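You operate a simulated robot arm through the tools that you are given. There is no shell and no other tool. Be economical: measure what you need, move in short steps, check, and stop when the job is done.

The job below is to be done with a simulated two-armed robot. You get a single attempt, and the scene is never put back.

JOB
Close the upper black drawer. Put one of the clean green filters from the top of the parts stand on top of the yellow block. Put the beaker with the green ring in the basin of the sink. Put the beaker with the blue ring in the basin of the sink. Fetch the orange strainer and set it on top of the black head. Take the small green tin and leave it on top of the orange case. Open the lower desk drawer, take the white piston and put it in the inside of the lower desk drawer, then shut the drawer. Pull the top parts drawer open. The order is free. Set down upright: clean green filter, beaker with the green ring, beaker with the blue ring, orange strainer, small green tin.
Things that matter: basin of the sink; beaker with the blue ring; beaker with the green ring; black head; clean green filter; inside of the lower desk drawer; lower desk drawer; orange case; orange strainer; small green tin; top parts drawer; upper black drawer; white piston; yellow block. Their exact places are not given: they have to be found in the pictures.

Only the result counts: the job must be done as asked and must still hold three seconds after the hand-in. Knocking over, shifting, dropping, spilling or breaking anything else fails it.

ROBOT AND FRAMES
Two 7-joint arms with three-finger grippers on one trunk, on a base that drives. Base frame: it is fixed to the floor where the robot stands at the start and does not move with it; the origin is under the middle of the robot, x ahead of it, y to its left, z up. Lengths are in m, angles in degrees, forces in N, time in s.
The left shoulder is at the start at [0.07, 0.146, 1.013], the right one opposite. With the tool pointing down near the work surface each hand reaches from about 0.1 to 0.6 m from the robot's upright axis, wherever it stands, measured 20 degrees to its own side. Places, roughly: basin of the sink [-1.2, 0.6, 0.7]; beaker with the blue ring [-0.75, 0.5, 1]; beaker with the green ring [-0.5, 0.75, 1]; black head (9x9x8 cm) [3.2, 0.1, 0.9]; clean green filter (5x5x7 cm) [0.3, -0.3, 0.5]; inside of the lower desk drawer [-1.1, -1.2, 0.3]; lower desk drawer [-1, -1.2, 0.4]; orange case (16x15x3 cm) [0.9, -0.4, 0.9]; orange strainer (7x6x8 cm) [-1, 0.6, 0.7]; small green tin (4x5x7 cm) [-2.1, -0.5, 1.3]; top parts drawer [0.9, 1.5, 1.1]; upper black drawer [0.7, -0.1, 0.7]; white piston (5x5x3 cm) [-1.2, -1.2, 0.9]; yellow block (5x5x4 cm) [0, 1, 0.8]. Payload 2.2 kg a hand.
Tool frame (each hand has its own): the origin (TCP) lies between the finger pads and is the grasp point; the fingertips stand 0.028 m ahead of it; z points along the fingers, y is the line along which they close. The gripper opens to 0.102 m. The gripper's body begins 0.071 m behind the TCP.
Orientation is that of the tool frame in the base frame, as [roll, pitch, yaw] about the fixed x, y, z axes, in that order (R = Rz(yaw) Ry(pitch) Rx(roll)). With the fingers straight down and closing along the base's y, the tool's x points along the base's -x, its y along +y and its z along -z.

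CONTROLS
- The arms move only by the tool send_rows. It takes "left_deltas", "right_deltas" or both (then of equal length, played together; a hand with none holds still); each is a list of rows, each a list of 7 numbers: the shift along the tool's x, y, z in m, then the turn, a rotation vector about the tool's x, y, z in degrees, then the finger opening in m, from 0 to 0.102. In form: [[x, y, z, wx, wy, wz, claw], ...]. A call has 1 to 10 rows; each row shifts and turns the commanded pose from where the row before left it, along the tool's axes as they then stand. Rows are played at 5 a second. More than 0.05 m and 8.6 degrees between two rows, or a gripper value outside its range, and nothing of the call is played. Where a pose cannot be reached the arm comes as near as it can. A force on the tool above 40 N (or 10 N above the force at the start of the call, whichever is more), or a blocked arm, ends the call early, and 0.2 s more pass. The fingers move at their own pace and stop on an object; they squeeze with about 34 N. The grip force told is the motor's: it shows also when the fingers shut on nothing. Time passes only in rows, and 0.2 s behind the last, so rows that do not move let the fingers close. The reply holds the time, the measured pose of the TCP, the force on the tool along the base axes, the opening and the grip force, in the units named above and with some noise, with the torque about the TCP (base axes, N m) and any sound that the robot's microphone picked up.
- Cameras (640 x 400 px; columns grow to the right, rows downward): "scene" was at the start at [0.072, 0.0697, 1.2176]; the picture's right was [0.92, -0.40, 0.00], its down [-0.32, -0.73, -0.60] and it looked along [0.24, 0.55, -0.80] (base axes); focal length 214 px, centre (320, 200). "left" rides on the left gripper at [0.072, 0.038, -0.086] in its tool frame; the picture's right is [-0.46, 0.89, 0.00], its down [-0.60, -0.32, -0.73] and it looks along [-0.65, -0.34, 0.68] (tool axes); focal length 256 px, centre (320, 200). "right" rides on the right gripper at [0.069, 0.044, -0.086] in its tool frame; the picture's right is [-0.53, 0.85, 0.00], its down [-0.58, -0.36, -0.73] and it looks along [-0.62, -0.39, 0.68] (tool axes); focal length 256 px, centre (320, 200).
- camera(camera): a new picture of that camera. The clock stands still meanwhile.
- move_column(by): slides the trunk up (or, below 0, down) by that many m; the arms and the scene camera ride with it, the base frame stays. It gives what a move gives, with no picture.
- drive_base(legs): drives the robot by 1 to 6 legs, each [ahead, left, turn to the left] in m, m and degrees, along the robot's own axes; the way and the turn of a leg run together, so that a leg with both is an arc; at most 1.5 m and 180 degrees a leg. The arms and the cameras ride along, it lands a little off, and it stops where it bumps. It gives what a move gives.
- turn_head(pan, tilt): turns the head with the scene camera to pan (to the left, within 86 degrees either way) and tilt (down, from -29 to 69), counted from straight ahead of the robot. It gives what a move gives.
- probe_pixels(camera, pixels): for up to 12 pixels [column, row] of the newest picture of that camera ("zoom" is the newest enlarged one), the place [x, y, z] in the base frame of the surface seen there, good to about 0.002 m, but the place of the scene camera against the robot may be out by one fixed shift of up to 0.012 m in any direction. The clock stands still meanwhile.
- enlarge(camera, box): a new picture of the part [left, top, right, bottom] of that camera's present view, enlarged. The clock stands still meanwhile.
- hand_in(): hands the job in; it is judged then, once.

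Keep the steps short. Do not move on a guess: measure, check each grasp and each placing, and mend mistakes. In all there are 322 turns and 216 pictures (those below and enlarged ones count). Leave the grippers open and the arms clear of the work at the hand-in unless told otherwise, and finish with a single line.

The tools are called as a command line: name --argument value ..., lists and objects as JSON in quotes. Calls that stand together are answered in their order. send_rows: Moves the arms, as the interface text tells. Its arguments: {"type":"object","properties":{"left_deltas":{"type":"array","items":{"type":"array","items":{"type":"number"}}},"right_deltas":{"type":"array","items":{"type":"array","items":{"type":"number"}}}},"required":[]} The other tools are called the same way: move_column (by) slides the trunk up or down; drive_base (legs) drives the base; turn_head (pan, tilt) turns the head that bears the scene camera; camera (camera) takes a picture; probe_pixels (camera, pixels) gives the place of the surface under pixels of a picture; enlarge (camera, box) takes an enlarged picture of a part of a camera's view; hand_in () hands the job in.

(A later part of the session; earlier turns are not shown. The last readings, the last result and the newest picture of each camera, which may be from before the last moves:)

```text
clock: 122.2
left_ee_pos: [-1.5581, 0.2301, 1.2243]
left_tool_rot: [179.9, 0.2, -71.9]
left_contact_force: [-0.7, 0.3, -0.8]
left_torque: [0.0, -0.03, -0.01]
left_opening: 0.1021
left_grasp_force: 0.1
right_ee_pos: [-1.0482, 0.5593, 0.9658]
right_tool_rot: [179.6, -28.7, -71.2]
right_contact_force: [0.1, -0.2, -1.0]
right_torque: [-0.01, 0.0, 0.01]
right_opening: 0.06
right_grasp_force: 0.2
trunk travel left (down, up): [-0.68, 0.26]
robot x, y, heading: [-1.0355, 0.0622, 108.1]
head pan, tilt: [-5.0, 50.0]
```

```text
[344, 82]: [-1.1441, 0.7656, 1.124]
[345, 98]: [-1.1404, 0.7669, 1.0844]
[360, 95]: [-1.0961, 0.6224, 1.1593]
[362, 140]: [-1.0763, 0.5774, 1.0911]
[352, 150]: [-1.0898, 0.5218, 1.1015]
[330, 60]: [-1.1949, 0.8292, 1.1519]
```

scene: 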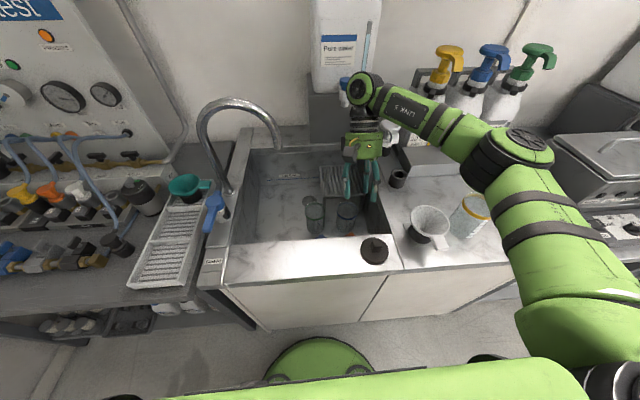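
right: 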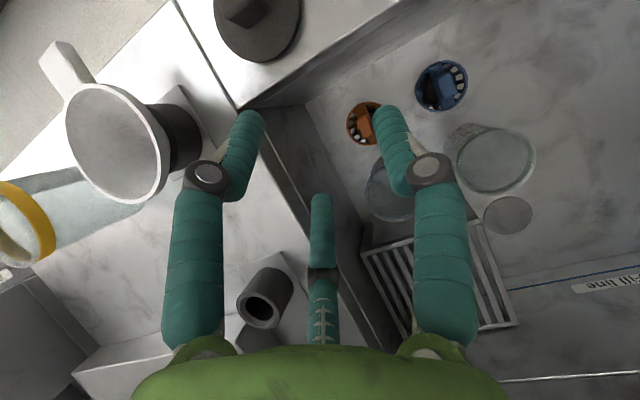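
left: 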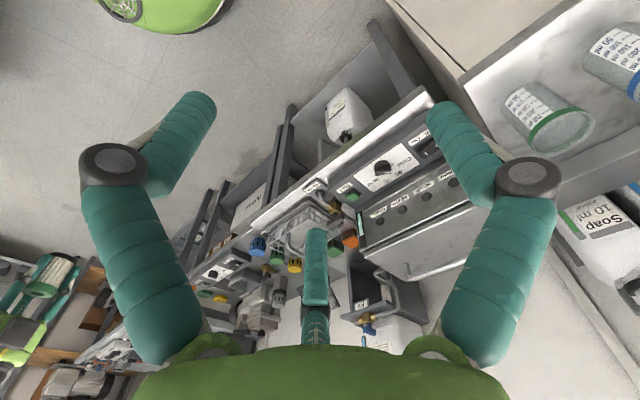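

Spigot is 6+ cm away from the wrist. Lower with the trunk 0.18 m.

move_column --by -0.17

camera --camera "right"

camera --camera "scene"

```text
clock: 124.1
left_ee_pos: [-1.5589, 0.2279, 1.0557]
left_tool_rot: [-180.0, 0.3, -72.0]
left_contact_force: [0.1, 0.0, 1.0]
left_torque: [0.01, -0.01, -0.01]
left_opening: 0.1017
left_grasp_force: 0.1
right_ee_pos: [-1.0486, 0.5591, 0.8013]
right_tool_rot: [179.7, -27.9, -71.2]
right_contact_force: [1.9, -0.2, 0.7]
right_torque: [-0.03, 0.03, -0.05]
right_opening: 0.0598
right_grasp_force: 0.1
trunk travel left (down, up): [-0.51, 0.43]
robot x, y, heading: [-1.0329, 0.0597, 108.0]
head pan, tilt: [-5.0, 50.0]
```

```text
128 pictures are left
```

right: 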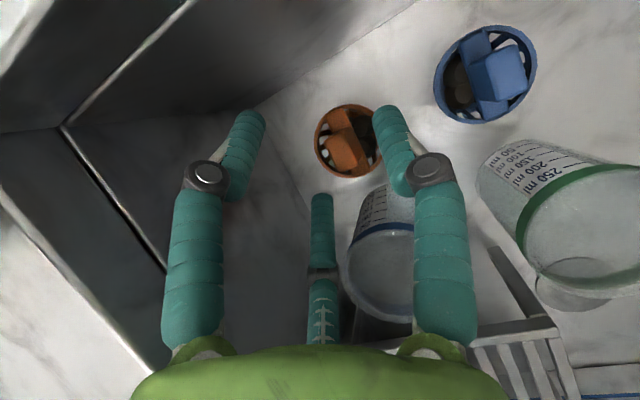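

```text
127 pictures are left
```

scene: 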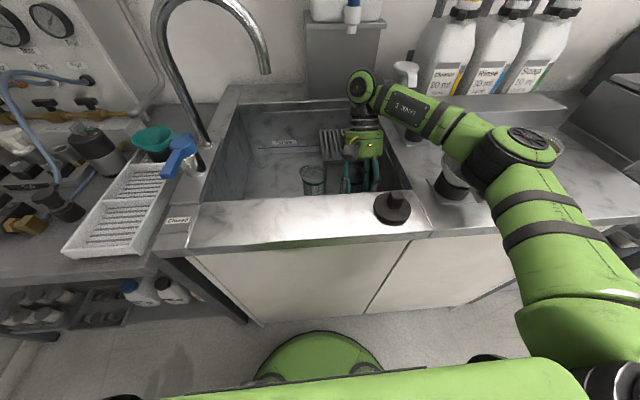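

Projected descent hits the knob (pixel ≈(344,153)). Descend vertically in small steps.

send_rows --right_deltas '[[-0.0094, 0, 0.0177, 0, 0, 0, 0.06], [-0.0094, 0, 0.0177, 0, 0, 0, 0.06]]'

camera --camera "right"

```text
clock: 124.9
left_ee_pos: [-1.561, 0.2231, 1.0533]
left_tool_rot: [-179.8, 0.7, -72.0]
left_contact_force: [-0.1, -0.7, -0.3]
left_torque: [0.02, 0.0, 0.0]
left_opening: 0.1019
left_grasp_force: 0.1
right_ee_pos: [-1.0535, 0.5725, 0.7955]
right_tool_rot: [179.4, -23.0, -71.6]
right_contact_force: [0.5, 0.2, 0.1]
right_torque: [0.0, 0.0, 0.01]
right_opening: 0.0602
right_grasp_force: 0.0
trunk travel left (down, up): [-0.51, 0.43]
robot x, y, heading: [-1.0349, 0.066, 108.2]
head pan, tilt: [-5.0, 50.0]
stopped in row 2 (right hand): the arm was blocked; the commanded pose is now the measured one
```

```text
126 pictures are left
```

right: 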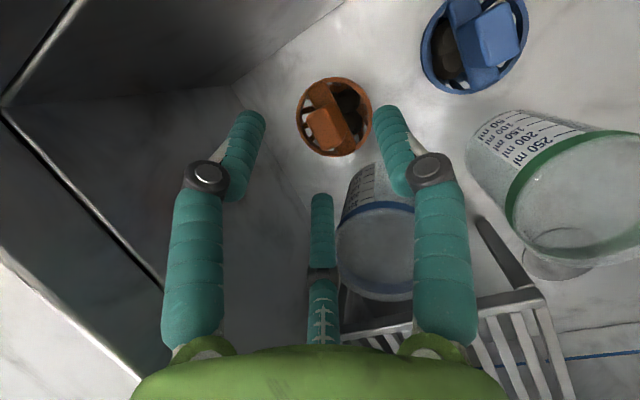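

Arm blocked by something other than the tool. Check the forearm/elbow near the funnel.

enlarge --camera "scene" --box '[340, 60, 600, 260]'

```text
2.00 times, centred on (470, 160) of scene
```

zoom: 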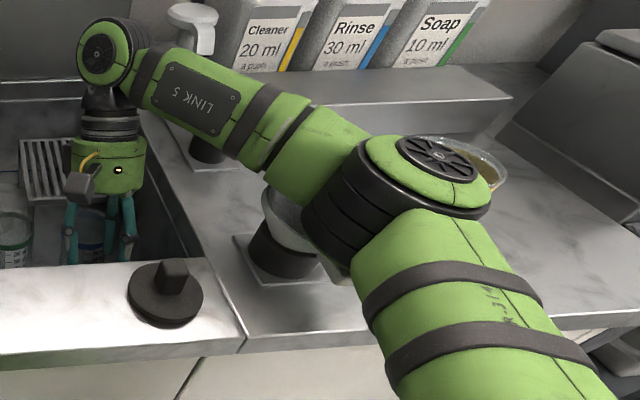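

The elbow is right above the funnel and yellow beaker. Raise the trunk straight up at once and check them.

move_column --by 0.25

camera --camera "scene"

camera --camera "right"

```text
clock: 127.5
left_ee_pos: [-1.5584, 0.2313, 1.3051]
left_tool_rot: [179.9, 0.3, -72.1]
left_contact_force: [0.1, -0.1, -0.8]
left_torque: [-0.02, 0.03, -0.03]
left_opening: 0.1018
left_grasp_force: 0.0
right_ee_pos: [-1.0515, 0.5739, 1.0332]
right_tool_rot: [179.1, -24.7, -71.4]
right_contact_force: [-0.7, 0.2, 0.0]
right_torque: [0.04, -0.02, 0.04]
right_opening: 0.0601
right_grasp_force: 0.1
trunk travel left (down, up): [-0.76, 0.18]
robot x, y, heading: [-1.0309, 0.0608, 107.9]
head pan, tilt: [-5.0, 50.0]
```

```text
124 pictures are left
```

scene: 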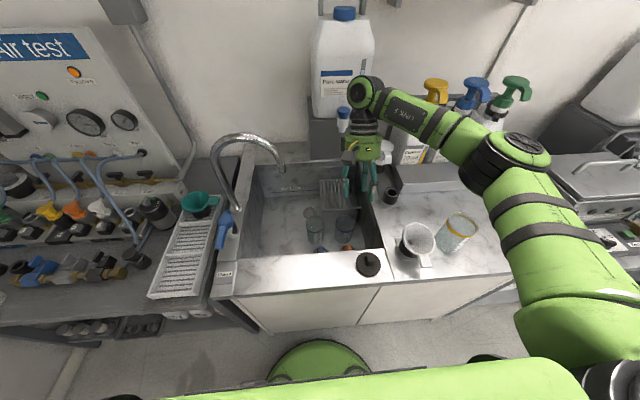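

```text
123 pictures are left
```

right: 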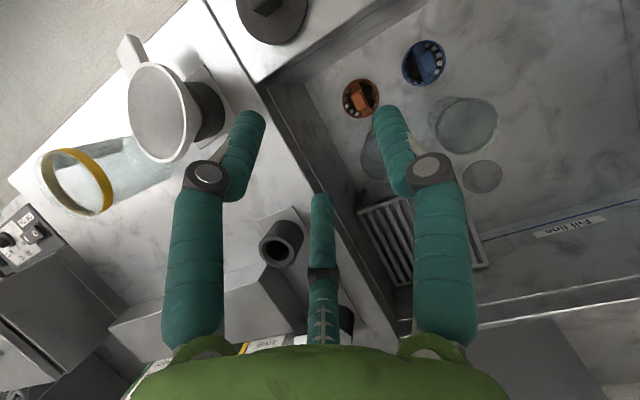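

enlarge --camera "scene" --box '[370, 190, 520, 290]'

probe_pixels --camera "right" --pixels '[[110, 190], [45, 175], [75, 150], [80, 212], [130, 100], [198, 135], [165, 160], [160, 65], [125, 42], [225, 115]]'

```text
4.00 times, centred on (445, 240) of scene
```

zoom: 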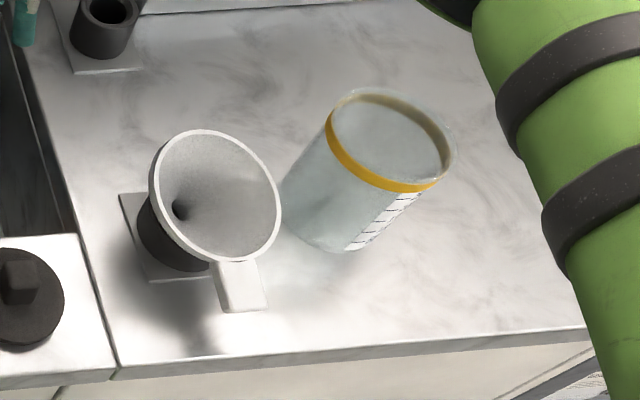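

```text
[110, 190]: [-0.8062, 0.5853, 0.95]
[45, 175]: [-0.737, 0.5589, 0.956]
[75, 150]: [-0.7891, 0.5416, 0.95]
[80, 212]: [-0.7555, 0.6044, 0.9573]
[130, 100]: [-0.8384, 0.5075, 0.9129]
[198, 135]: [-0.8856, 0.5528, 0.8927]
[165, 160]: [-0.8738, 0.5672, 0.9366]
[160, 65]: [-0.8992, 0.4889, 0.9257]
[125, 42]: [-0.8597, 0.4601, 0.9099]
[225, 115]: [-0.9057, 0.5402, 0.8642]
```

probe_pixels --camera "zoom" --pixels '[[153, 190], [279, 215], [208, 131], [220, 262], [240, 300], [175, 150], [265, 180], [335, 120], [440, 175], [385, 185], [390, 91], [450, 140]]'

```text
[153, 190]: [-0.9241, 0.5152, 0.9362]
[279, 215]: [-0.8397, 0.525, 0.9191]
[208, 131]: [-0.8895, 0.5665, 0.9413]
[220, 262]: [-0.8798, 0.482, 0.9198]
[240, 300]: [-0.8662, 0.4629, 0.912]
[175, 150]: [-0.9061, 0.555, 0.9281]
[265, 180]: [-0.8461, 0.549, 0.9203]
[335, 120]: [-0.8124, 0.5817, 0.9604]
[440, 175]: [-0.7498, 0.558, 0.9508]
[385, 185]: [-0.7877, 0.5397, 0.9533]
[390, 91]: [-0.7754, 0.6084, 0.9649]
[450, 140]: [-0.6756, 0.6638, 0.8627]
```

Both stand, but the funnel's rim measures slightly sloped. To compare with my earlier picture, reproduce the same hand pose as at clock 122.

send_rows --right_deltas '[[-0.0073, 0, 0.0336, 0, 0, 0, 0.06], [-0.0073, 0, 0.0336, 0, 0, 0, 0.06], [0, 0, 0, 0, 4, 0, 0.06]]'

camera --camera "right"

```text
clock: 128.3
left_ee_pos: [-1.5591, 0.2308, 1.305]
left_tool_rot: [179.9, 0.4, -72.0]
left_contact_force: [0.4, 0.4, -0.3]
left_torque: [0.02, -0.03, 0.02]
left_opening: 0.1019
left_grasp_force: 0.0
right_ee_pos: [-1.0482, 0.5599, 0.9657]
right_tool_rot: [179.2, -28.6, -71.3]
right_contact_force: [0.4, -0.1, -0.4]
right_torque: [0.0, -0.01, 0.01]
right_opening: 0.0601
right_grasp_force: 0.1
trunk travel left (down, up): [-0.76, 0.18]
robot x, y, heading: [-1.0358, 0.0624, 107.9]
head pan, tilt: [-5.0, 50.0]
```

```text
121 pictures are left
```

right: 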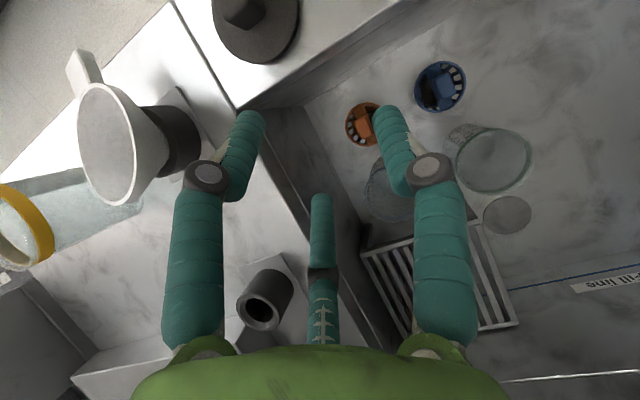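

Yes — compared with clock 122 the funnel has been tipped slightly in its holder (rim now narrower in view). I'll straighten it by gently pressing its high side (≈(-0.91,0.556), z 0.943) back to level. First lift and level the hand, closing the fingers.

send_rows --right_deltas '[[0.024, 0, -0.044, 0, 0, 0, 0.06], [0.024, 0, -0.044, 0, 0, 0, 0.0], [0.02, 0, -0.04, 0, -7, 0, 0.0], [0, 0, 0, 0, -7, 0, 0.0], [0, 0, 0, 0, -7, 0, 0.0], [0, 0, 0, 0, -7, 0, 0.0]]'

drive_base --legs '[[0, -0.15, 0.3]]'

camera --camera "right"

```text
refused: row 1 steps farther than a row can; nothing moved
```

```text
clock: 129.7
left_ee_pos: [-1.4202, 0.2743, 1.3037]
left_tool_rot: [-180.0, 0.3, -71.8]
left_contact_force: [-0.3, 0.1, 0.5]
left_torque: [0.05, -0.02, 0.0]
left_opening: 0.102
left_grasp_force: 0.1
right_ee_pos: [-0.9098, 0.6062, 0.9662]
right_tool_rot: [179.3, -28.7, -71.0]
right_contact_force: [-0.9, -0.5, 0.9]
right_torque: [-0.03, 0.01, 0.03]
right_opening: 0.0599
right_grasp_force: 0.1
trunk travel left (down, up): [-0.76, 0.18]
robot x, y, heading: [-0.8913, 0.1083, 108.2]
head pan, tilt: [-5.0, 50.0]
```

```text
120 pictures are left
```

right: 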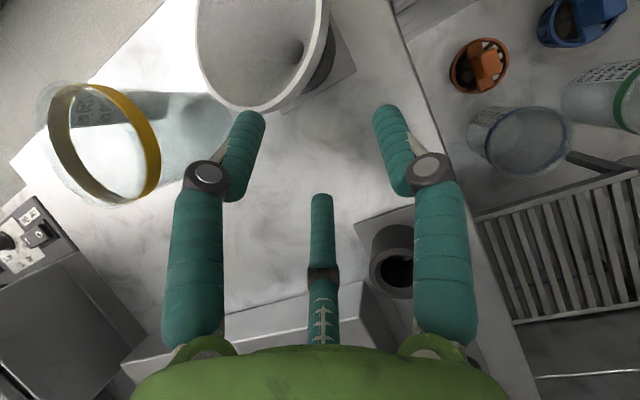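

The lift was refused (step 0.0501) but nothing was touched. Lift now with shorter steps.

send_rows --right_deltas '[[0.022, 0, -0.042, 0, 0, 0, 0.06], [0.022, 0, -0.042, 0, 0, 0, 0.0], [0.01, 0, -0.02, 0, -7, 0, 0.0], [0, 0, 0, 0, -7, 0, 0.0], [0, 0, 0, 0, -7, 0, 0.0], [0, 0, 0, 0, -7, 0, 0.0]]'

camera --camera "right"

camera --camera "scene"

```text
clock: 131.1
left_ee_pos: [-1.4159, 0.2739, 1.305]
left_tool_rot: [179.9, 0.3, -71.7]
left_contact_force: [0.4, 0.6, -0.4]
left_torque: [-0.01, -0.01, 0.03]
left_opening: 0.102
left_grasp_force: 0.1
right_ee_pos: [-0.9062, 0.6095, 1.0836]
right_tool_rot: [179.2, -0.5, -71.4]
right_contact_force: [-0.1, 0.7, 0.0]
right_torque: [0.0, 0.01, -0.03]
right_opening: 0.0021
right_grasp_force: 31.5
trunk travel left (down, up): [-0.76, 0.18]
robot x, y, heading: [-0.8889, 0.1079, 108.1]
head pan, tilt: [-5.0, 50.0]
```

```text
119 pictures are left
```

right: 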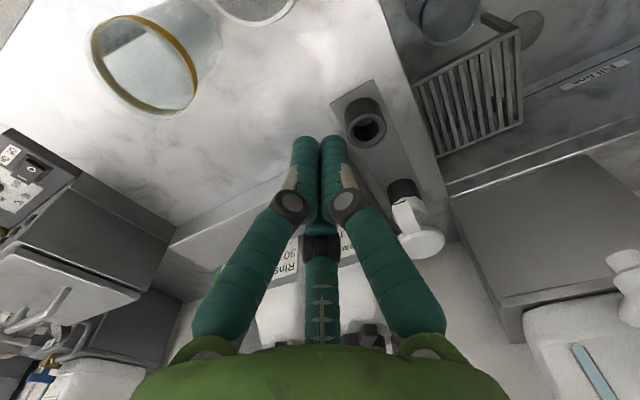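

```text
118 pictures are left
```

scene: 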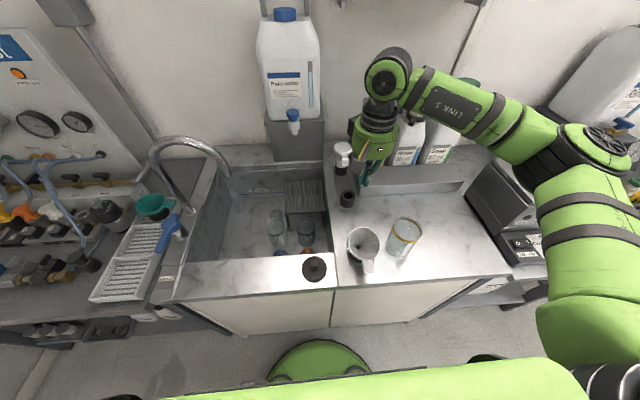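

send_rows --right_deltas '[[0.045, 0, 0, 0, 0, 0, 0.0], [0.045, 0, 0, 0, 0, 0, 0.0], [0.045, 0, 0, 0, 0, 0, 0.0]]'

camera --camera "right"

```text
clock: 131.9
left_ee_pos: [-1.4164, 0.2732, 1.306]
left_tool_rot: [179.9, 0.3, -71.7]
left_contact_force: [0.0, -1.3, -0.9]
left_torque: [-0.01, -0.02, -0.02]
left_opening: 0.102
left_grasp_force: 0.1
right_ee_pos: [-0.8626, 0.48, 1.0842]
right_tool_rot: [179.3, -0.5, -71.5]
right_contact_force: [-0.5, 0.7, 0.0]
right_torque: [0.0, 0.0, 0.01]
right_opening: 0.0023
right_grasp_force: 31.1
trunk travel left (down, up): [-0.76, 0.18]
robot x, y, heading: [-0.8938, 0.1075, 108.2]
head pan, tilt: [-5.0, 50.0]
```

```text
117 pictures are left
```

right: 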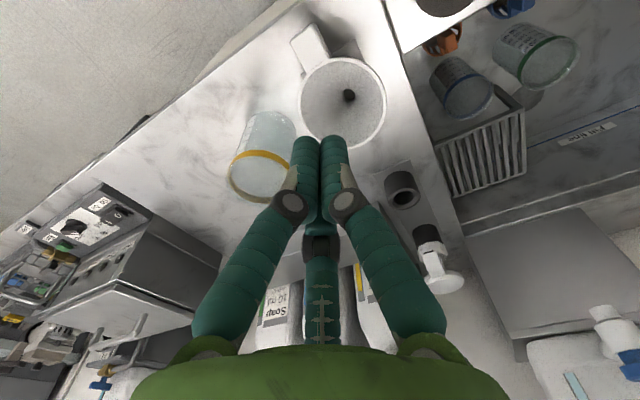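

enlarge --camera "right" --box '[270, 10, 410, 160]'

probe_pixels --camera "right" --pixels '[[303, 95], [383, 95], [340, 61], [345, 148], [318, 72], [370, 72], [375, 130], [362, 142], [384, 115], [308, 130], [312, 45], [302, 110]]'

```text
2.67 times, centred on (340, 85) of right
```

zoom: 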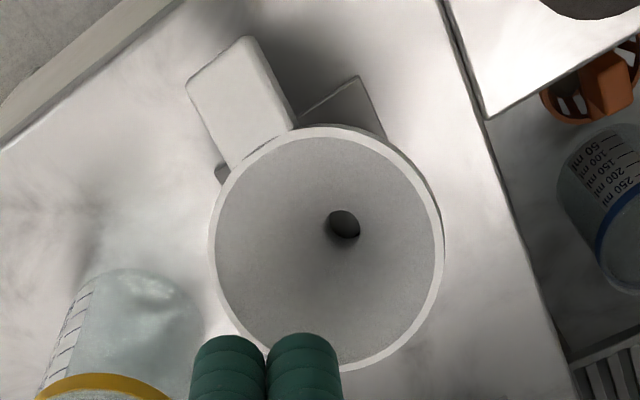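

```text
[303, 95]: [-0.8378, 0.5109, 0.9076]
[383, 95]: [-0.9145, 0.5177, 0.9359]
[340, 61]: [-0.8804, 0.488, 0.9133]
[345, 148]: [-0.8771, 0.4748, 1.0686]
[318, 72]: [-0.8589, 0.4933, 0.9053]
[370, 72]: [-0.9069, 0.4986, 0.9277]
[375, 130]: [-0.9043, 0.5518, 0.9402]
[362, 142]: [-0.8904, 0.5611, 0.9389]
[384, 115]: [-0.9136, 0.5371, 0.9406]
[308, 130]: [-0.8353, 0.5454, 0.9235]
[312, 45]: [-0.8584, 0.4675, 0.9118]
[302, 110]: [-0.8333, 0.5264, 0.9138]
```

High side at (-0.908,0.545,0.941), low side 0.907. Position closed fingertips just above the high side.

send_rows --right_deltas '[[-0.0387, 0.01, 0, 0, 0, 0, 0.0], [-0.0387, 0.0099, 0, 0, 0, 0, 0.0], [0, 0, 0.05, 0, 0, 0, 0.0], [0, 0, 0.05, 0, 0, 0, 0.0], [0, 0, 0.009, 0, 0, 0, 0.0]]'

camera --camera "right"

```text
clock: 133.1
left_ee_pos: [-1.4175, 0.2741, 1.3045]
left_tool_rot: [179.9, 0.4, -71.7]
left_contact_force: [-0.4, -0.9, 0.5]
left_torque: [-0.03, 0.01, 0.0]
left_opening: 0.1022
left_grasp_force: 0.2
right_ee_pos: [-0.9084, 0.5478, 0.9747]
right_tool_rot: [179.3, -0.7, -71.4]
right_contact_force: [-0.4, 0.5, 0.0]
right_torque: [0.01, 0.07, 0.01]
right_opening: 0.002
right_grasp_force: 31.0
trunk travel left (down, up): [-0.76, 0.18]
robot x, y, heading: [-0.89, 0.1078, 108.4]
head pan, tilt: [-5.0, 50.0]
```

```text
115 pictures are left
```

right: 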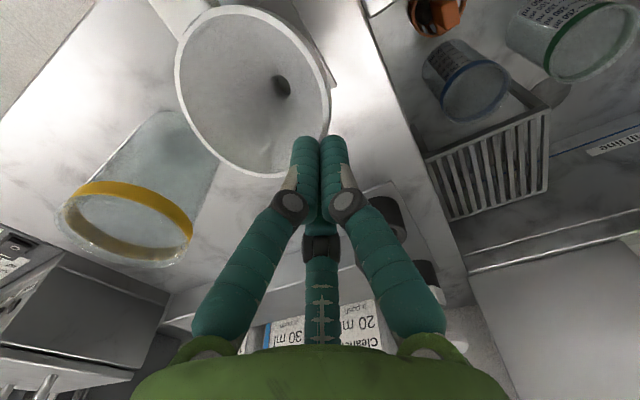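

send_rows --right_deltas '[[0.0054, -0.0035, 0.005, 0, 0, 0, 0.0], [0, 0, 0.004, 0, 0, 0, 0.0], [0, 0, 0.004, 0, 0, 0, 0.0]]'

camera --camera "right"

```text
clock: 133.9
left_ee_pos: [-1.4155, 0.2742, 1.3055]
left_tool_rot: [179.8, 0.3, -71.7]
left_contact_force: [-0.6, 0.5, -0.1]
left_torque: [0.0, 0.0, -0.01]
left_opening: 0.1021
left_grasp_force: 0.0
right_ee_pos: [-0.9038, 0.5425, 0.9607]
right_tool_rot: [179.3, -0.7, -71.3]
right_contact_force: [0.1, -1.0, -0.1]
right_torque: [-0.01, 0.02, 0.02]
right_opening: 0.0023
right_grasp_force: 31.2
trunk travel left (down, up): [-0.76, 0.18]
robot x, y, heading: [-0.8895, 0.106, 108.3]
head pan, tilt: [-5.0, 50.0]
```

```text
114 pictures are left
```

right: 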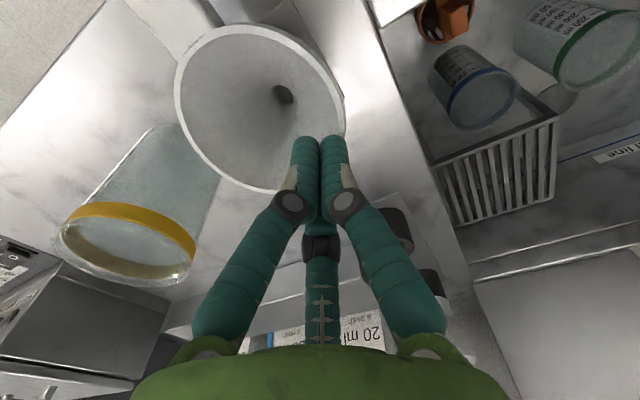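

send_rows --right_deltas '[[-0.003, 0.002, 0.003, 0, 0, 0, 0.0], [0, 0, 0.003, 0, 0, 0, 0.0], [0, 0, 0.003, 0, 0, 0, 0.0]]'

camera --camera "right"

```text
clock: 134.7
left_ee_pos: [-1.4173, 0.2748, 1.3056]
left_tool_rot: [179.9, 0.4, -71.7]
left_contact_force: [0.6, 0.4, 0.0]
left_torque: [-0.04, -0.02, -0.01]
left_opening: 0.1019
left_grasp_force: 0.0
right_ee_pos: [-0.906, 0.5436, 0.9528]
right_tool_rot: [179.3, -0.7, -71.1]
right_contact_force: [-0.1, -0.1, 0.4]
right_torque: [-0.02, 0.03, -0.01]
right_opening: 0.0022
right_grasp_force: 31.6
trunk travel left (down, up): [-0.76, 0.18]
robot x, y, heading: [-0.8918, 0.1105, 108.4]
head pan, tilt: [-5.0, 50.0]
```

```text
113 pictures are left
```

right: 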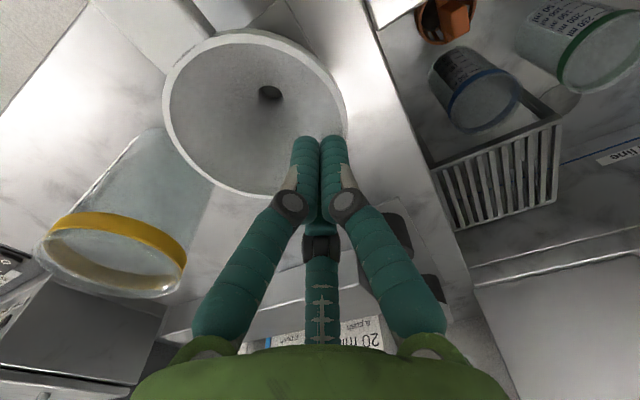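

probe_pixels --camera "right" --pixels '[[165, 85], [340, 90], [235, 35], [255, 193], [210, 175], [300, 50], [345, 125], [180, 140]]'

```text
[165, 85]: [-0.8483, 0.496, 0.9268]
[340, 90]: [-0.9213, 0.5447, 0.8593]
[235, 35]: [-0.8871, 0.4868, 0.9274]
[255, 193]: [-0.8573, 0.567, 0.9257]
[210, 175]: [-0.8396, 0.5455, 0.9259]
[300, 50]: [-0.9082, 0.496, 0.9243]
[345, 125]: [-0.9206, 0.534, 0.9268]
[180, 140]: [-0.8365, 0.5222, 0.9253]
```

The funnel rim is level again (all ≈0.926). Lift straight up.

send_rows --right_deltas '[[0, 0, -0.02, 0, 0, 0, 0.0], [0, 0, -0.045, 0, 0, 0, 0.0], [0, 0, -0.045, 0, 0, 0, 0.0]]'

camera --camera "right"

```text
clock: 135.5
left_ee_pos: [-1.417, 0.2751, 1.3046]
left_tool_rot: [179.8, 0.4, -71.7]
left_contact_force: [-0.6, -0.5, -1.7]
left_torque: [0.01, 0.02, 0.01]
left_opening: 0.1022
left_grasp_force: 0.0
right_ee_pos: [-0.904, 0.547, 1.0632]
right_tool_rot: [179.4, -0.7, -71.2]
right_contact_force: [0.1, -0.8, 0.2]
right_torque: [0.02, -0.01, 0.01]
right_opening: 0.0021
right_grasp_force: 31.8
trunk travel left (down, up): [-0.76, 0.18]
robot x, y, heading: [-0.8897, 0.1064, 108.3]
head pan, tilt: [-5.0, 50.0]
```

```text
112 pictures are left
```

right: 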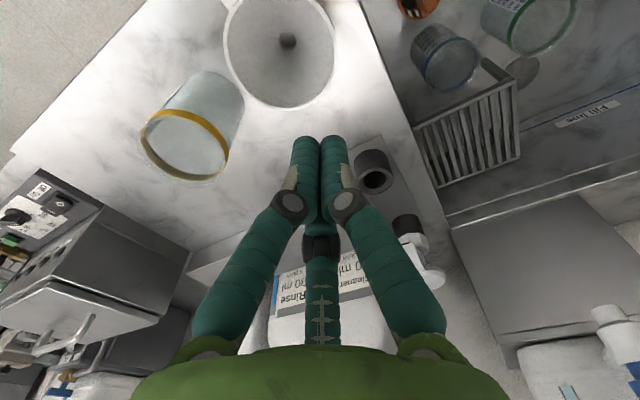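

Now back to the strainer, this time keeping the trunk (and elbow) high. Strafe left 0.14.

drive_base --legs '[[0, 0.145, 0]]'

camera --camera "right"

```text
clock: 136.8
left_ee_pos: [-1.549, 0.2325, 1.3052]
left_tool_rot: [179.7, 0.3, -72.0]
left_contact_force: [-0.6, 0.6, -0.6]
left_torque: [0.02, 0.01, 0.03]
left_opening: 0.1019
left_grasp_force: 0.1
right_ee_pos: [-1.0346, 0.5029, 1.0611]
right_tool_rot: [179.1, -0.7, -71.6]
right_contact_force: [0.1, -0.8, 0.9]
right_torque: [0.02, 0.07, -0.01]
right_opening: 0.002
right_grasp_force: 31.7
trunk travel left (down, up): [-0.76, 0.18]
robot x, y, heading: [-1.0265, 0.0635, 107.8]
head pan, tilt: [-5.0, 50.0]
```

```text
111 pictures are left
```

right: 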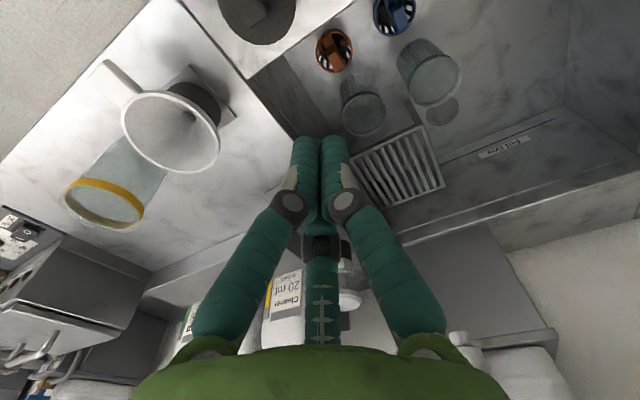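

send_rows --right_deltas '[[-0.0277, -0.0024, 0, 0.8, 0, 0, 0.06], [-0.0277, -0.0024, 0, 0, 0, 0, 0.06], [0, 0, 0, 0, 7, 0, 0.06], [0, 0, 0, 0, 7, 0, 0.06], [0, 0, 0, 0, 7, 0, 0.06], [0, 0, 0, 0, 6.5, 0, 0.06], [-0.0211, 0, 0.0397, 0, 0, 0, 0.06], [-0.0211, 0, 0.0397, 0, 0, 0, 0.06], [-0.0211, 0, 0.0397, 0, 0, 0, 0.06]]'

camera --camera "scene"

camera --camera "right"

```text
clock: 138.8
left_ee_pos: [-1.5524, 0.2334, 1.3052]
left_tool_rot: [179.9, 0.2, -72.1]
left_contact_force: [0.3, -0.3, -0.4]
left_torque: [0.0, -0.01, 0.02]
left_opening: 0.1017
left_grasp_force: 0.1
right_ee_pos: [-1.0492, 0.557, 0.9271]
right_tool_rot: [-179.9, -28.2, -71.7]
right_contact_force: [0.8, 0.1, -0.5]
right_torque: [0.0, 0.0, 0.0]
right_opening: 0.0599
right_grasp_force: 0.0
trunk travel left (down, up): [-0.76, 0.18]
robot x, y, heading: [-1.0288, 0.0649, 108.1]
head pan, tilt: [-5.0, 50.0]
```

```text
110 pictures are left
```

scene: 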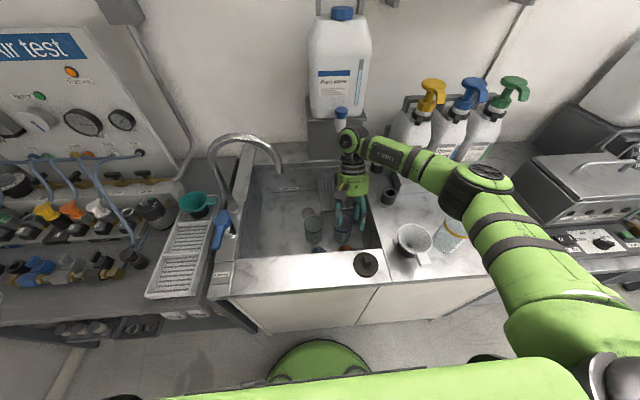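

```text
109 pictures are left
```

right: 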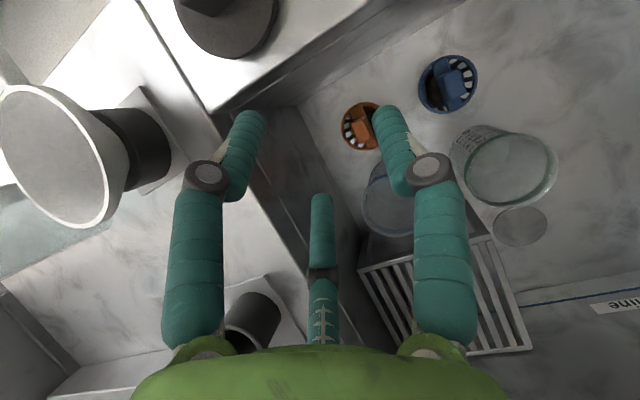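

probe_pixels --camera "scene" --pixels '[[485, 172], [445, 195], [460, 210], [510, 250], [400, 160], [425, 175]]'

```text
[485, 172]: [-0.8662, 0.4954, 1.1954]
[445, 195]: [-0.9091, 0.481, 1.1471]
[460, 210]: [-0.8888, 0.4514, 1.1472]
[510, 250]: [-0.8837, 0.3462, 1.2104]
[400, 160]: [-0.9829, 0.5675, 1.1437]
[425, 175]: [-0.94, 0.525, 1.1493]
```

send_rows --right_deltas '[[-0.0211, 0, 0.0397, 0, 0, 0, 0.06], [-0.0211, 0, 0.0397, 0, 0, 0, 0.06]]'

camera --camera "scene"

```text
clock: 139.4
left_ee_pos: [-1.5533, 0.2331, 1.3037]
left_tool_rot: [180.0, 0.2, -72.0]
left_contact_force: [0.6, 0.3, 0.5]
left_torque: [-0.03, 0.0, 0.04]
left_opening: 0.1019
left_grasp_force: 0.0
right_ee_pos: [-1.0493, 0.5584, 0.838]
right_tool_rot: [-179.9, -28.2, -71.7]
right_contact_force: [0.4, 0.7, -0.4]
right_torque: [0.01, -0.01, 0.0]
right_opening: 0.0601
right_grasp_force: 0.1
trunk travel left (down, up): [-0.76, 0.18]
robot x, y, heading: [-1.0275, 0.0633, 107.9]
head pan, tilt: [-5.0, 50.0]
```

```text
108 pictures are left
```

scene: 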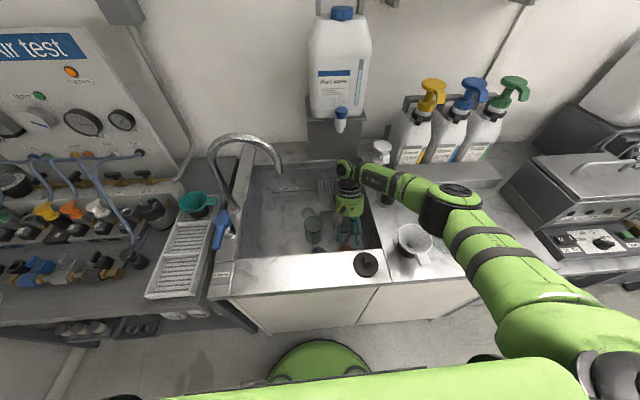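

probe_pixels --camera "scene" --pixels '[[455, 190], [430, 212], [440, 225], [470, 235], [390, 185], [440, 240], [500, 270]]'

enlarge --camera "scene" --box '[330, 140, 530, 290]'

```text
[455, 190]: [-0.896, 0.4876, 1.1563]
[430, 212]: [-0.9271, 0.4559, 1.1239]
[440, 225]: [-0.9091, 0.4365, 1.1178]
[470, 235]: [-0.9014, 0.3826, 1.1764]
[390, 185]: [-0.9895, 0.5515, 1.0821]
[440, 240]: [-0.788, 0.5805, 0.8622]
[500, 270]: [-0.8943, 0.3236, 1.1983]
```

```text
2.67 times, centred on (430, 215) of scene
```

zoom: 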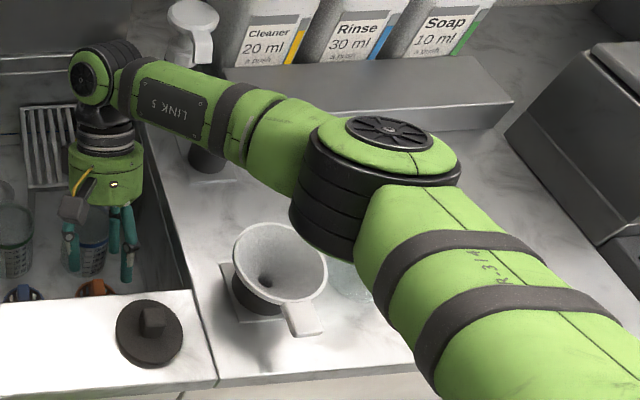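

Elbow bottom ≈1.04, still well above funnel (0.926) and yellow beaker (0.964). Continue down.

send_rows --right_deltas '[[-0.0188, 0, 0.0353, 0, 0, 0, 0.06], [-0.0141, 0, 0.0265, 0, 0, 0, 0.06]]'

camera --camera "right"

enlarge --camera "scene" --box '[330, 140, 530, 290]'

```text
clock: 140.0
left_ee_pos: [-1.5519, 0.2326, 1.3046]
left_tool_rot: [179.8, 0.2, -71.9]
left_contact_force: [-1.1, 0.6, 0.1]
left_torque: [0.0, 0.0, -0.01]
left_opening: 0.102
left_grasp_force: 0.1
right_ee_pos: [-1.0501, 0.5554, 0.7687]
right_tool_rot: [-179.8, -28.3, -71.7]
right_contact_force: [-0.2, 0.4, -0.3]
right_torque: [-0.03, 0.02, 0.0]
right_opening: 0.0599
right_grasp_force: 0.1
trunk travel left (down, up): [-0.76, 0.18]
robot x, y, heading: [-1.0268, 0.0672, 108.1]
head pan, tilt: [-5.0, 50.0]
```

```text
106 pictures are left
```

right: 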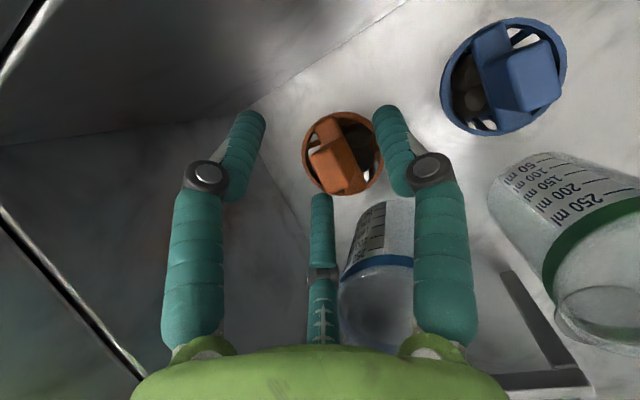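

```text
2.67 times, centred on (430, 215) of scene
```

zoom: 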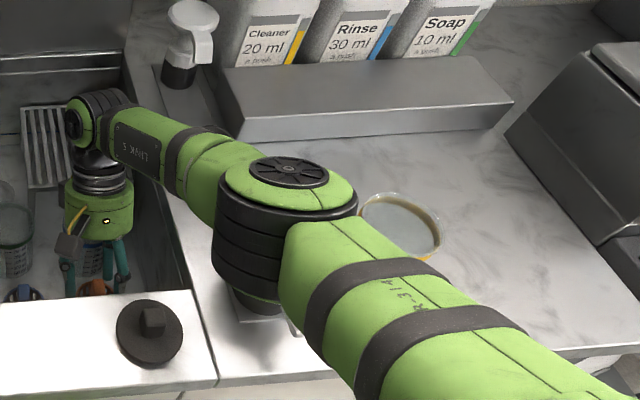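

probe_pixels --camera "right" --pixels '[[338, 168], [320, 155], [350, 190], [332, 190], [338, 145], [375, 150], [305, 150], [365, 180]]'

probe_pixels --camera "zoom" --pixels '[[285, 175], [240, 230], [250, 275], [260, 303], [290, 320], [400, 205]]'

enlarge --camera "right" --box '[270, 90, 420, 210]'

```text
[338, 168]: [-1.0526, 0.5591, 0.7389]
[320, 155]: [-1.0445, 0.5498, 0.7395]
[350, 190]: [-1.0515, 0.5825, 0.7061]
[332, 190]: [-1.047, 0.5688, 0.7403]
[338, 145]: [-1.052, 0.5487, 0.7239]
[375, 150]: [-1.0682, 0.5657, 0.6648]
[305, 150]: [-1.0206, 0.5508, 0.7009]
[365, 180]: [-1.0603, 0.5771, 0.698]
```

```text
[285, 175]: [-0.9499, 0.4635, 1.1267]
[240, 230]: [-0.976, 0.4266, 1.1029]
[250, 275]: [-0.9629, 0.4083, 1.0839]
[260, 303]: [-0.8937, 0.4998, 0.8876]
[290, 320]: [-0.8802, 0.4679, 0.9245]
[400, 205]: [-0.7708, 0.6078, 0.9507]
```

```text
3.33 times, centred on (345, 150) of right
```

zoom: 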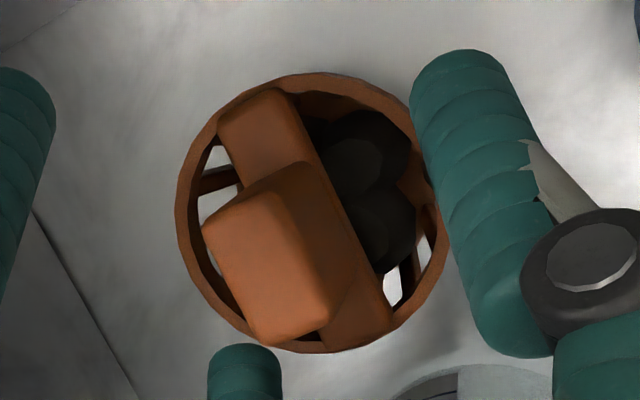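

Knob centre (-1.050,0.557) matches the TCP. Final descent 0.036 and close.

send_rows --right_deltas '[[-0.0094, 0, 0.0177, 0, 0, 0, 0.06], [-0.0075, 0, 0.0141, 0, 0, 0, 0.06]]'

camera --camera "right"

```text
clock: 140.6
left_ee_pos: [-1.5498, 0.2328, 1.3062]
left_tool_rot: [179.8, 0.3, -71.9]
left_contact_force: [-0.9, 0.1, 0.4]
left_torque: [0.01, 0.04, 0.0]
left_opening: 0.1018
left_grasp_force: 0.1
right_ee_pos: [-1.0407, 0.5451, 0.7384]
right_tool_rot: [180.0, -28.2, -71.6]
right_contact_force: [0.3, -0.2, -0.5]
right_torque: [-0.01, -0.06, 0.0]
right_opening: 0.06
right_grasp_force: 0.0
right hand out of reach, approached as far as the arm can: row 1, 2
trunk travel left (down, up): [-0.76, 0.18]
robot x, y, heading: [-1.0273, 0.0637, 107.9]
head pan, tilt: [-5.0, 50.0]
```

```text
103 pictures are left
```

right: 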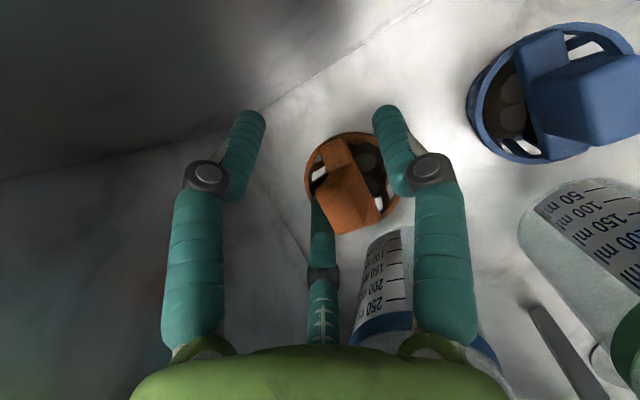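

Slightly out of reach. Raise the hand 0.05, lower the trunk 0.05, then re-approach.

send_rows --right_deltas '[[0.0118, 0, -0.022, 0, 0, 0, 0.06], [0.0118, 0, -0.022, 0, 0, 0, 0.06], [-0.0097, 0, -0.0052, 0, 0, 0, 0.06]]'

move_column --by -0.04

camera --camera "right"

enlarge --camera "scene" --box '[330, 140, 530, 290]'

```text
clock: 141.4
left_ee_pos: [-1.5524, 0.2331, 1.3046]
left_tool_rot: [179.9, 0.2, -72.0]
left_contact_force: [-0.2, -0.2, -0.3]
left_torque: [-0.02, -0.02, -0.01]
left_opening: 0.1018
left_grasp_force: 0.1
right_ee_pos: [-1.0454, 0.5555, 0.788]
right_tool_rot: [-179.9, -28.2, -71.8]
right_contact_force: [0.3, 0.5, 0.6]
right_torque: [0.0, 0.03, -0.01]
right_opening: 0.06
right_grasp_force: 0.0
trunk travel left (down, up): [-0.76, 0.18]
robot x, y, heading: [-1.0254, 0.0645, 107.7]
head pan, tilt: [-5.0, 50.0]
```

```text
clock: 142.2
left_ee_pos: [-1.5496, 0.2324, 1.2653]
left_tool_rot: [179.9, 0.4, -72.0]
left_contact_force: [1.1, -0.3, 0.2]
left_torque: [0.02, -0.01, 0.04]
left_opening: 0.1021
left_grasp_force: 0.1
right_ee_pos: [-1.0443, 0.5554, 0.7478]
right_tool_rot: [-179.9, -28.1, -71.8]
right_contact_force: [0.1, 0.4, 0.2]
right_torque: [0.0, 0.01, -0.03]
right_opening: 0.06
right_grasp_force: 0.1
trunk travel left (down, up): [-0.72, 0.22]
robot x, y, heading: [-1.028, 0.0642, 108.1]
head pan, tilt: [-5.0, 50.0]
```

```text
102 pictures are left
```

right: 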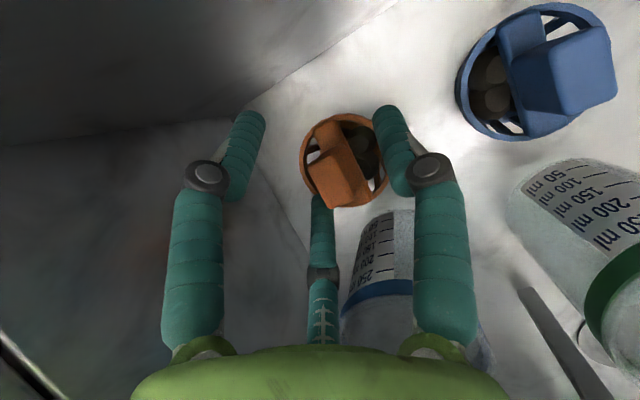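

```text
2.67 times, centred on (430, 215) of scene
```

zoom: 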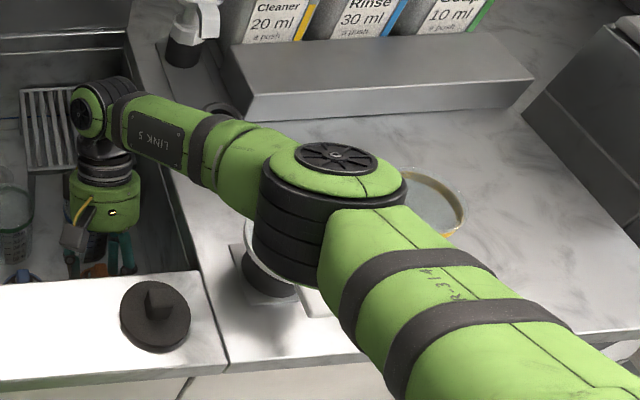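

send_rows --right_deltas '[[-0.005, 0.0054, 0.0057, 0, 0, 0, 0.06], [-0.005, 0, 0.0057, 0, 0, 0, 0.06]]'

camera --camera "right"

```text
clock: 142.8
left_ee_pos: [-1.5507, 0.232, 1.2661]
left_tool_rot: [179.8, 0.4, -72.0]
left_contact_force: [0.3, -0.3, -0.1]
left_torque: [-0.01, 0.02, 0.01]
left_opening: 0.102
left_grasp_force: 0.1
right_ee_pos: [-1.0503, 0.5565, 0.7322]
right_tool_rot: [-180.0, -28.1, -71.7]
right_contact_force: [2.1, 0.4, 5.8]
right_torque: [0.18, -0.12, -0.03]
right_opening: 0.062
right_grasp_force: 0.4
trunk travel left (down, up): [-0.72, 0.22]
robot x, y, heading: [-1.0301, 0.0648, 108.2]
head pan, tilt: [-5.0, 50.0]
```

```text
100 pictures are left
```

right: 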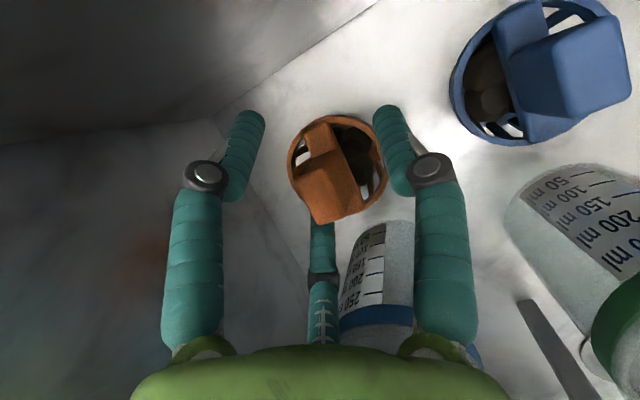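

Slight finger contact with the rim; rise 4 mm, then close.

send_rows --right_deltas '[[0.0019, 0, -0.0035, 0, 0, 0, 0.05], [0, 0, 0, 0, 0, 0, 0.03], [0, 0, 0, 0, 0, 0, 0.0], [0, 0, 0, 0, 0, 0, 0.0]]'

camera --camera "right"

```text
clock: 143.8
left_ee_pos: [-1.5511, 0.2321, 1.2646]
left_tool_rot: [180.0, 0.3, -72.0]
left_contact_force: [-0.4, -0.9, 0.3]
left_torque: [0.04, 0.01, 0.03]
left_opening: 0.102
left_grasp_force: 0.0
right_ee_pos: [-1.0496, 0.5565, 0.7365]
right_tool_rot: [-179.9, -28.2, -71.7]
right_contact_force: [0.3, 0.0, -0.5]
right_torque: [0.03, 0.0, -0.02]
right_opening: 0.0232
right_grasp_force: 33.7
trunk travel left (down, up): [-0.72, 0.22]
robot x, y, heading: [-1.0291, 0.0654, 108.1]
head pan, tilt: [-5.0, 50.0]
```

```text
99 pictures are left
```

right: 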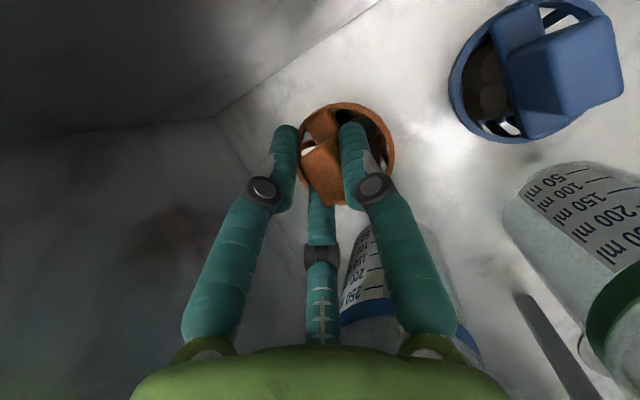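

Knob gripped (0.023 m). Lift vertically.

send_rows --right_deltas '[[0.0094, 0, -0.0176, 0, 0, 0, 0.0], [0.0188, 0, -0.0353, 0, 0, 0, 0.0], [0.0188, 0, -0.0353, 0, 0, 0, 0.0], [0.0188, 0, -0.0353, 0, 0, 0, 0.0]]'

camera --camera "right"

```text
clock: 144.8
left_ee_pos: [-1.5508, 0.2323, 1.2648]
left_tool_rot: [179.9, 0.3, -72.0]
left_contact_force: [0.2, 0.6, -0.2]
left_torque: [0.01, 0.02, 0.0]
left_opening: 0.1023
left_grasp_force: 0.0
right_ee_pos: [-1.0506, 0.5566, 0.8771]
right_tool_rot: [-179.9, -28.2, -71.7]
right_contact_force: [0.0, -0.6, -0.7]
right_torque: [0.02, -0.03, 0.0]
right_opening: 0.0232
right_grasp_force: 33.8
trunk travel left (down, up): [-0.72, 0.22]
robot x, y, heading: [-1.0276, 0.0616, 108.2]
head pan, tilt: [-5.0, 50.0]
```

```text
98 pictures are left
```

right: 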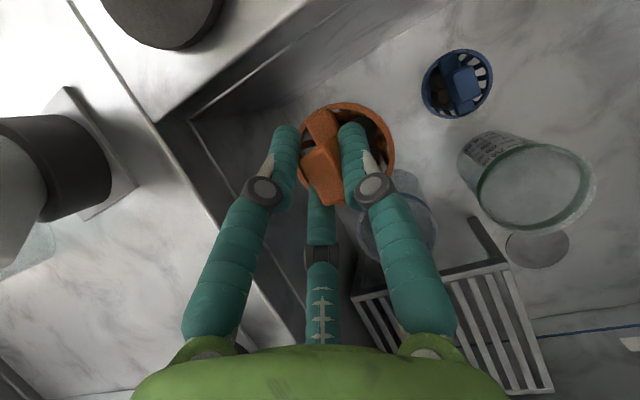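

move_column --by 0.2

camera --camera "scene"

```text
clock: 147.0
left_ee_pos: [-1.5516, 0.2335, 1.4654]
left_tool_rot: [179.9, 0.3, -72.0]
left_contact_force: [1.0, -0.1, -0.2]
left_torque: [-0.01, -0.02, 0.03]
left_opening: 0.1019
left_grasp_force: 0.0
right_ee_pos: [-1.0502, 0.5578, 1.0763]
right_tool_rot: [-179.9, -28.2, -71.7]
right_contact_force: [0.0, 0.7, -0.1]
right_torque: [-0.01, 0.01, -0.02]
right_opening: 0.0231
right_grasp_force: 34.0
trunk travel left (down, up): [-0.92, 0.02]
robot x, y, heading: [-1.0286, 0.0611, 108.1]
head pan, tilt: [-5.0, 50.0]
```

```text
97 pictures are left
```

scene: 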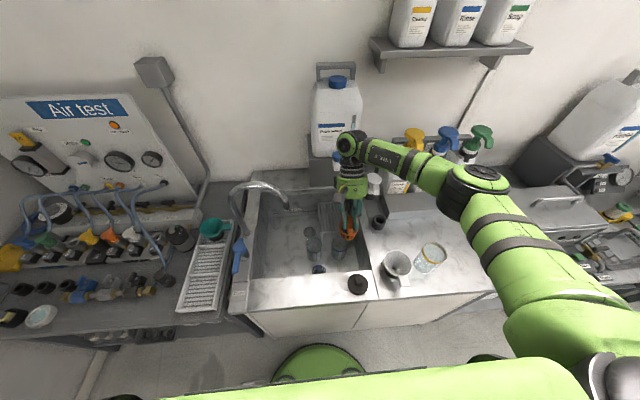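

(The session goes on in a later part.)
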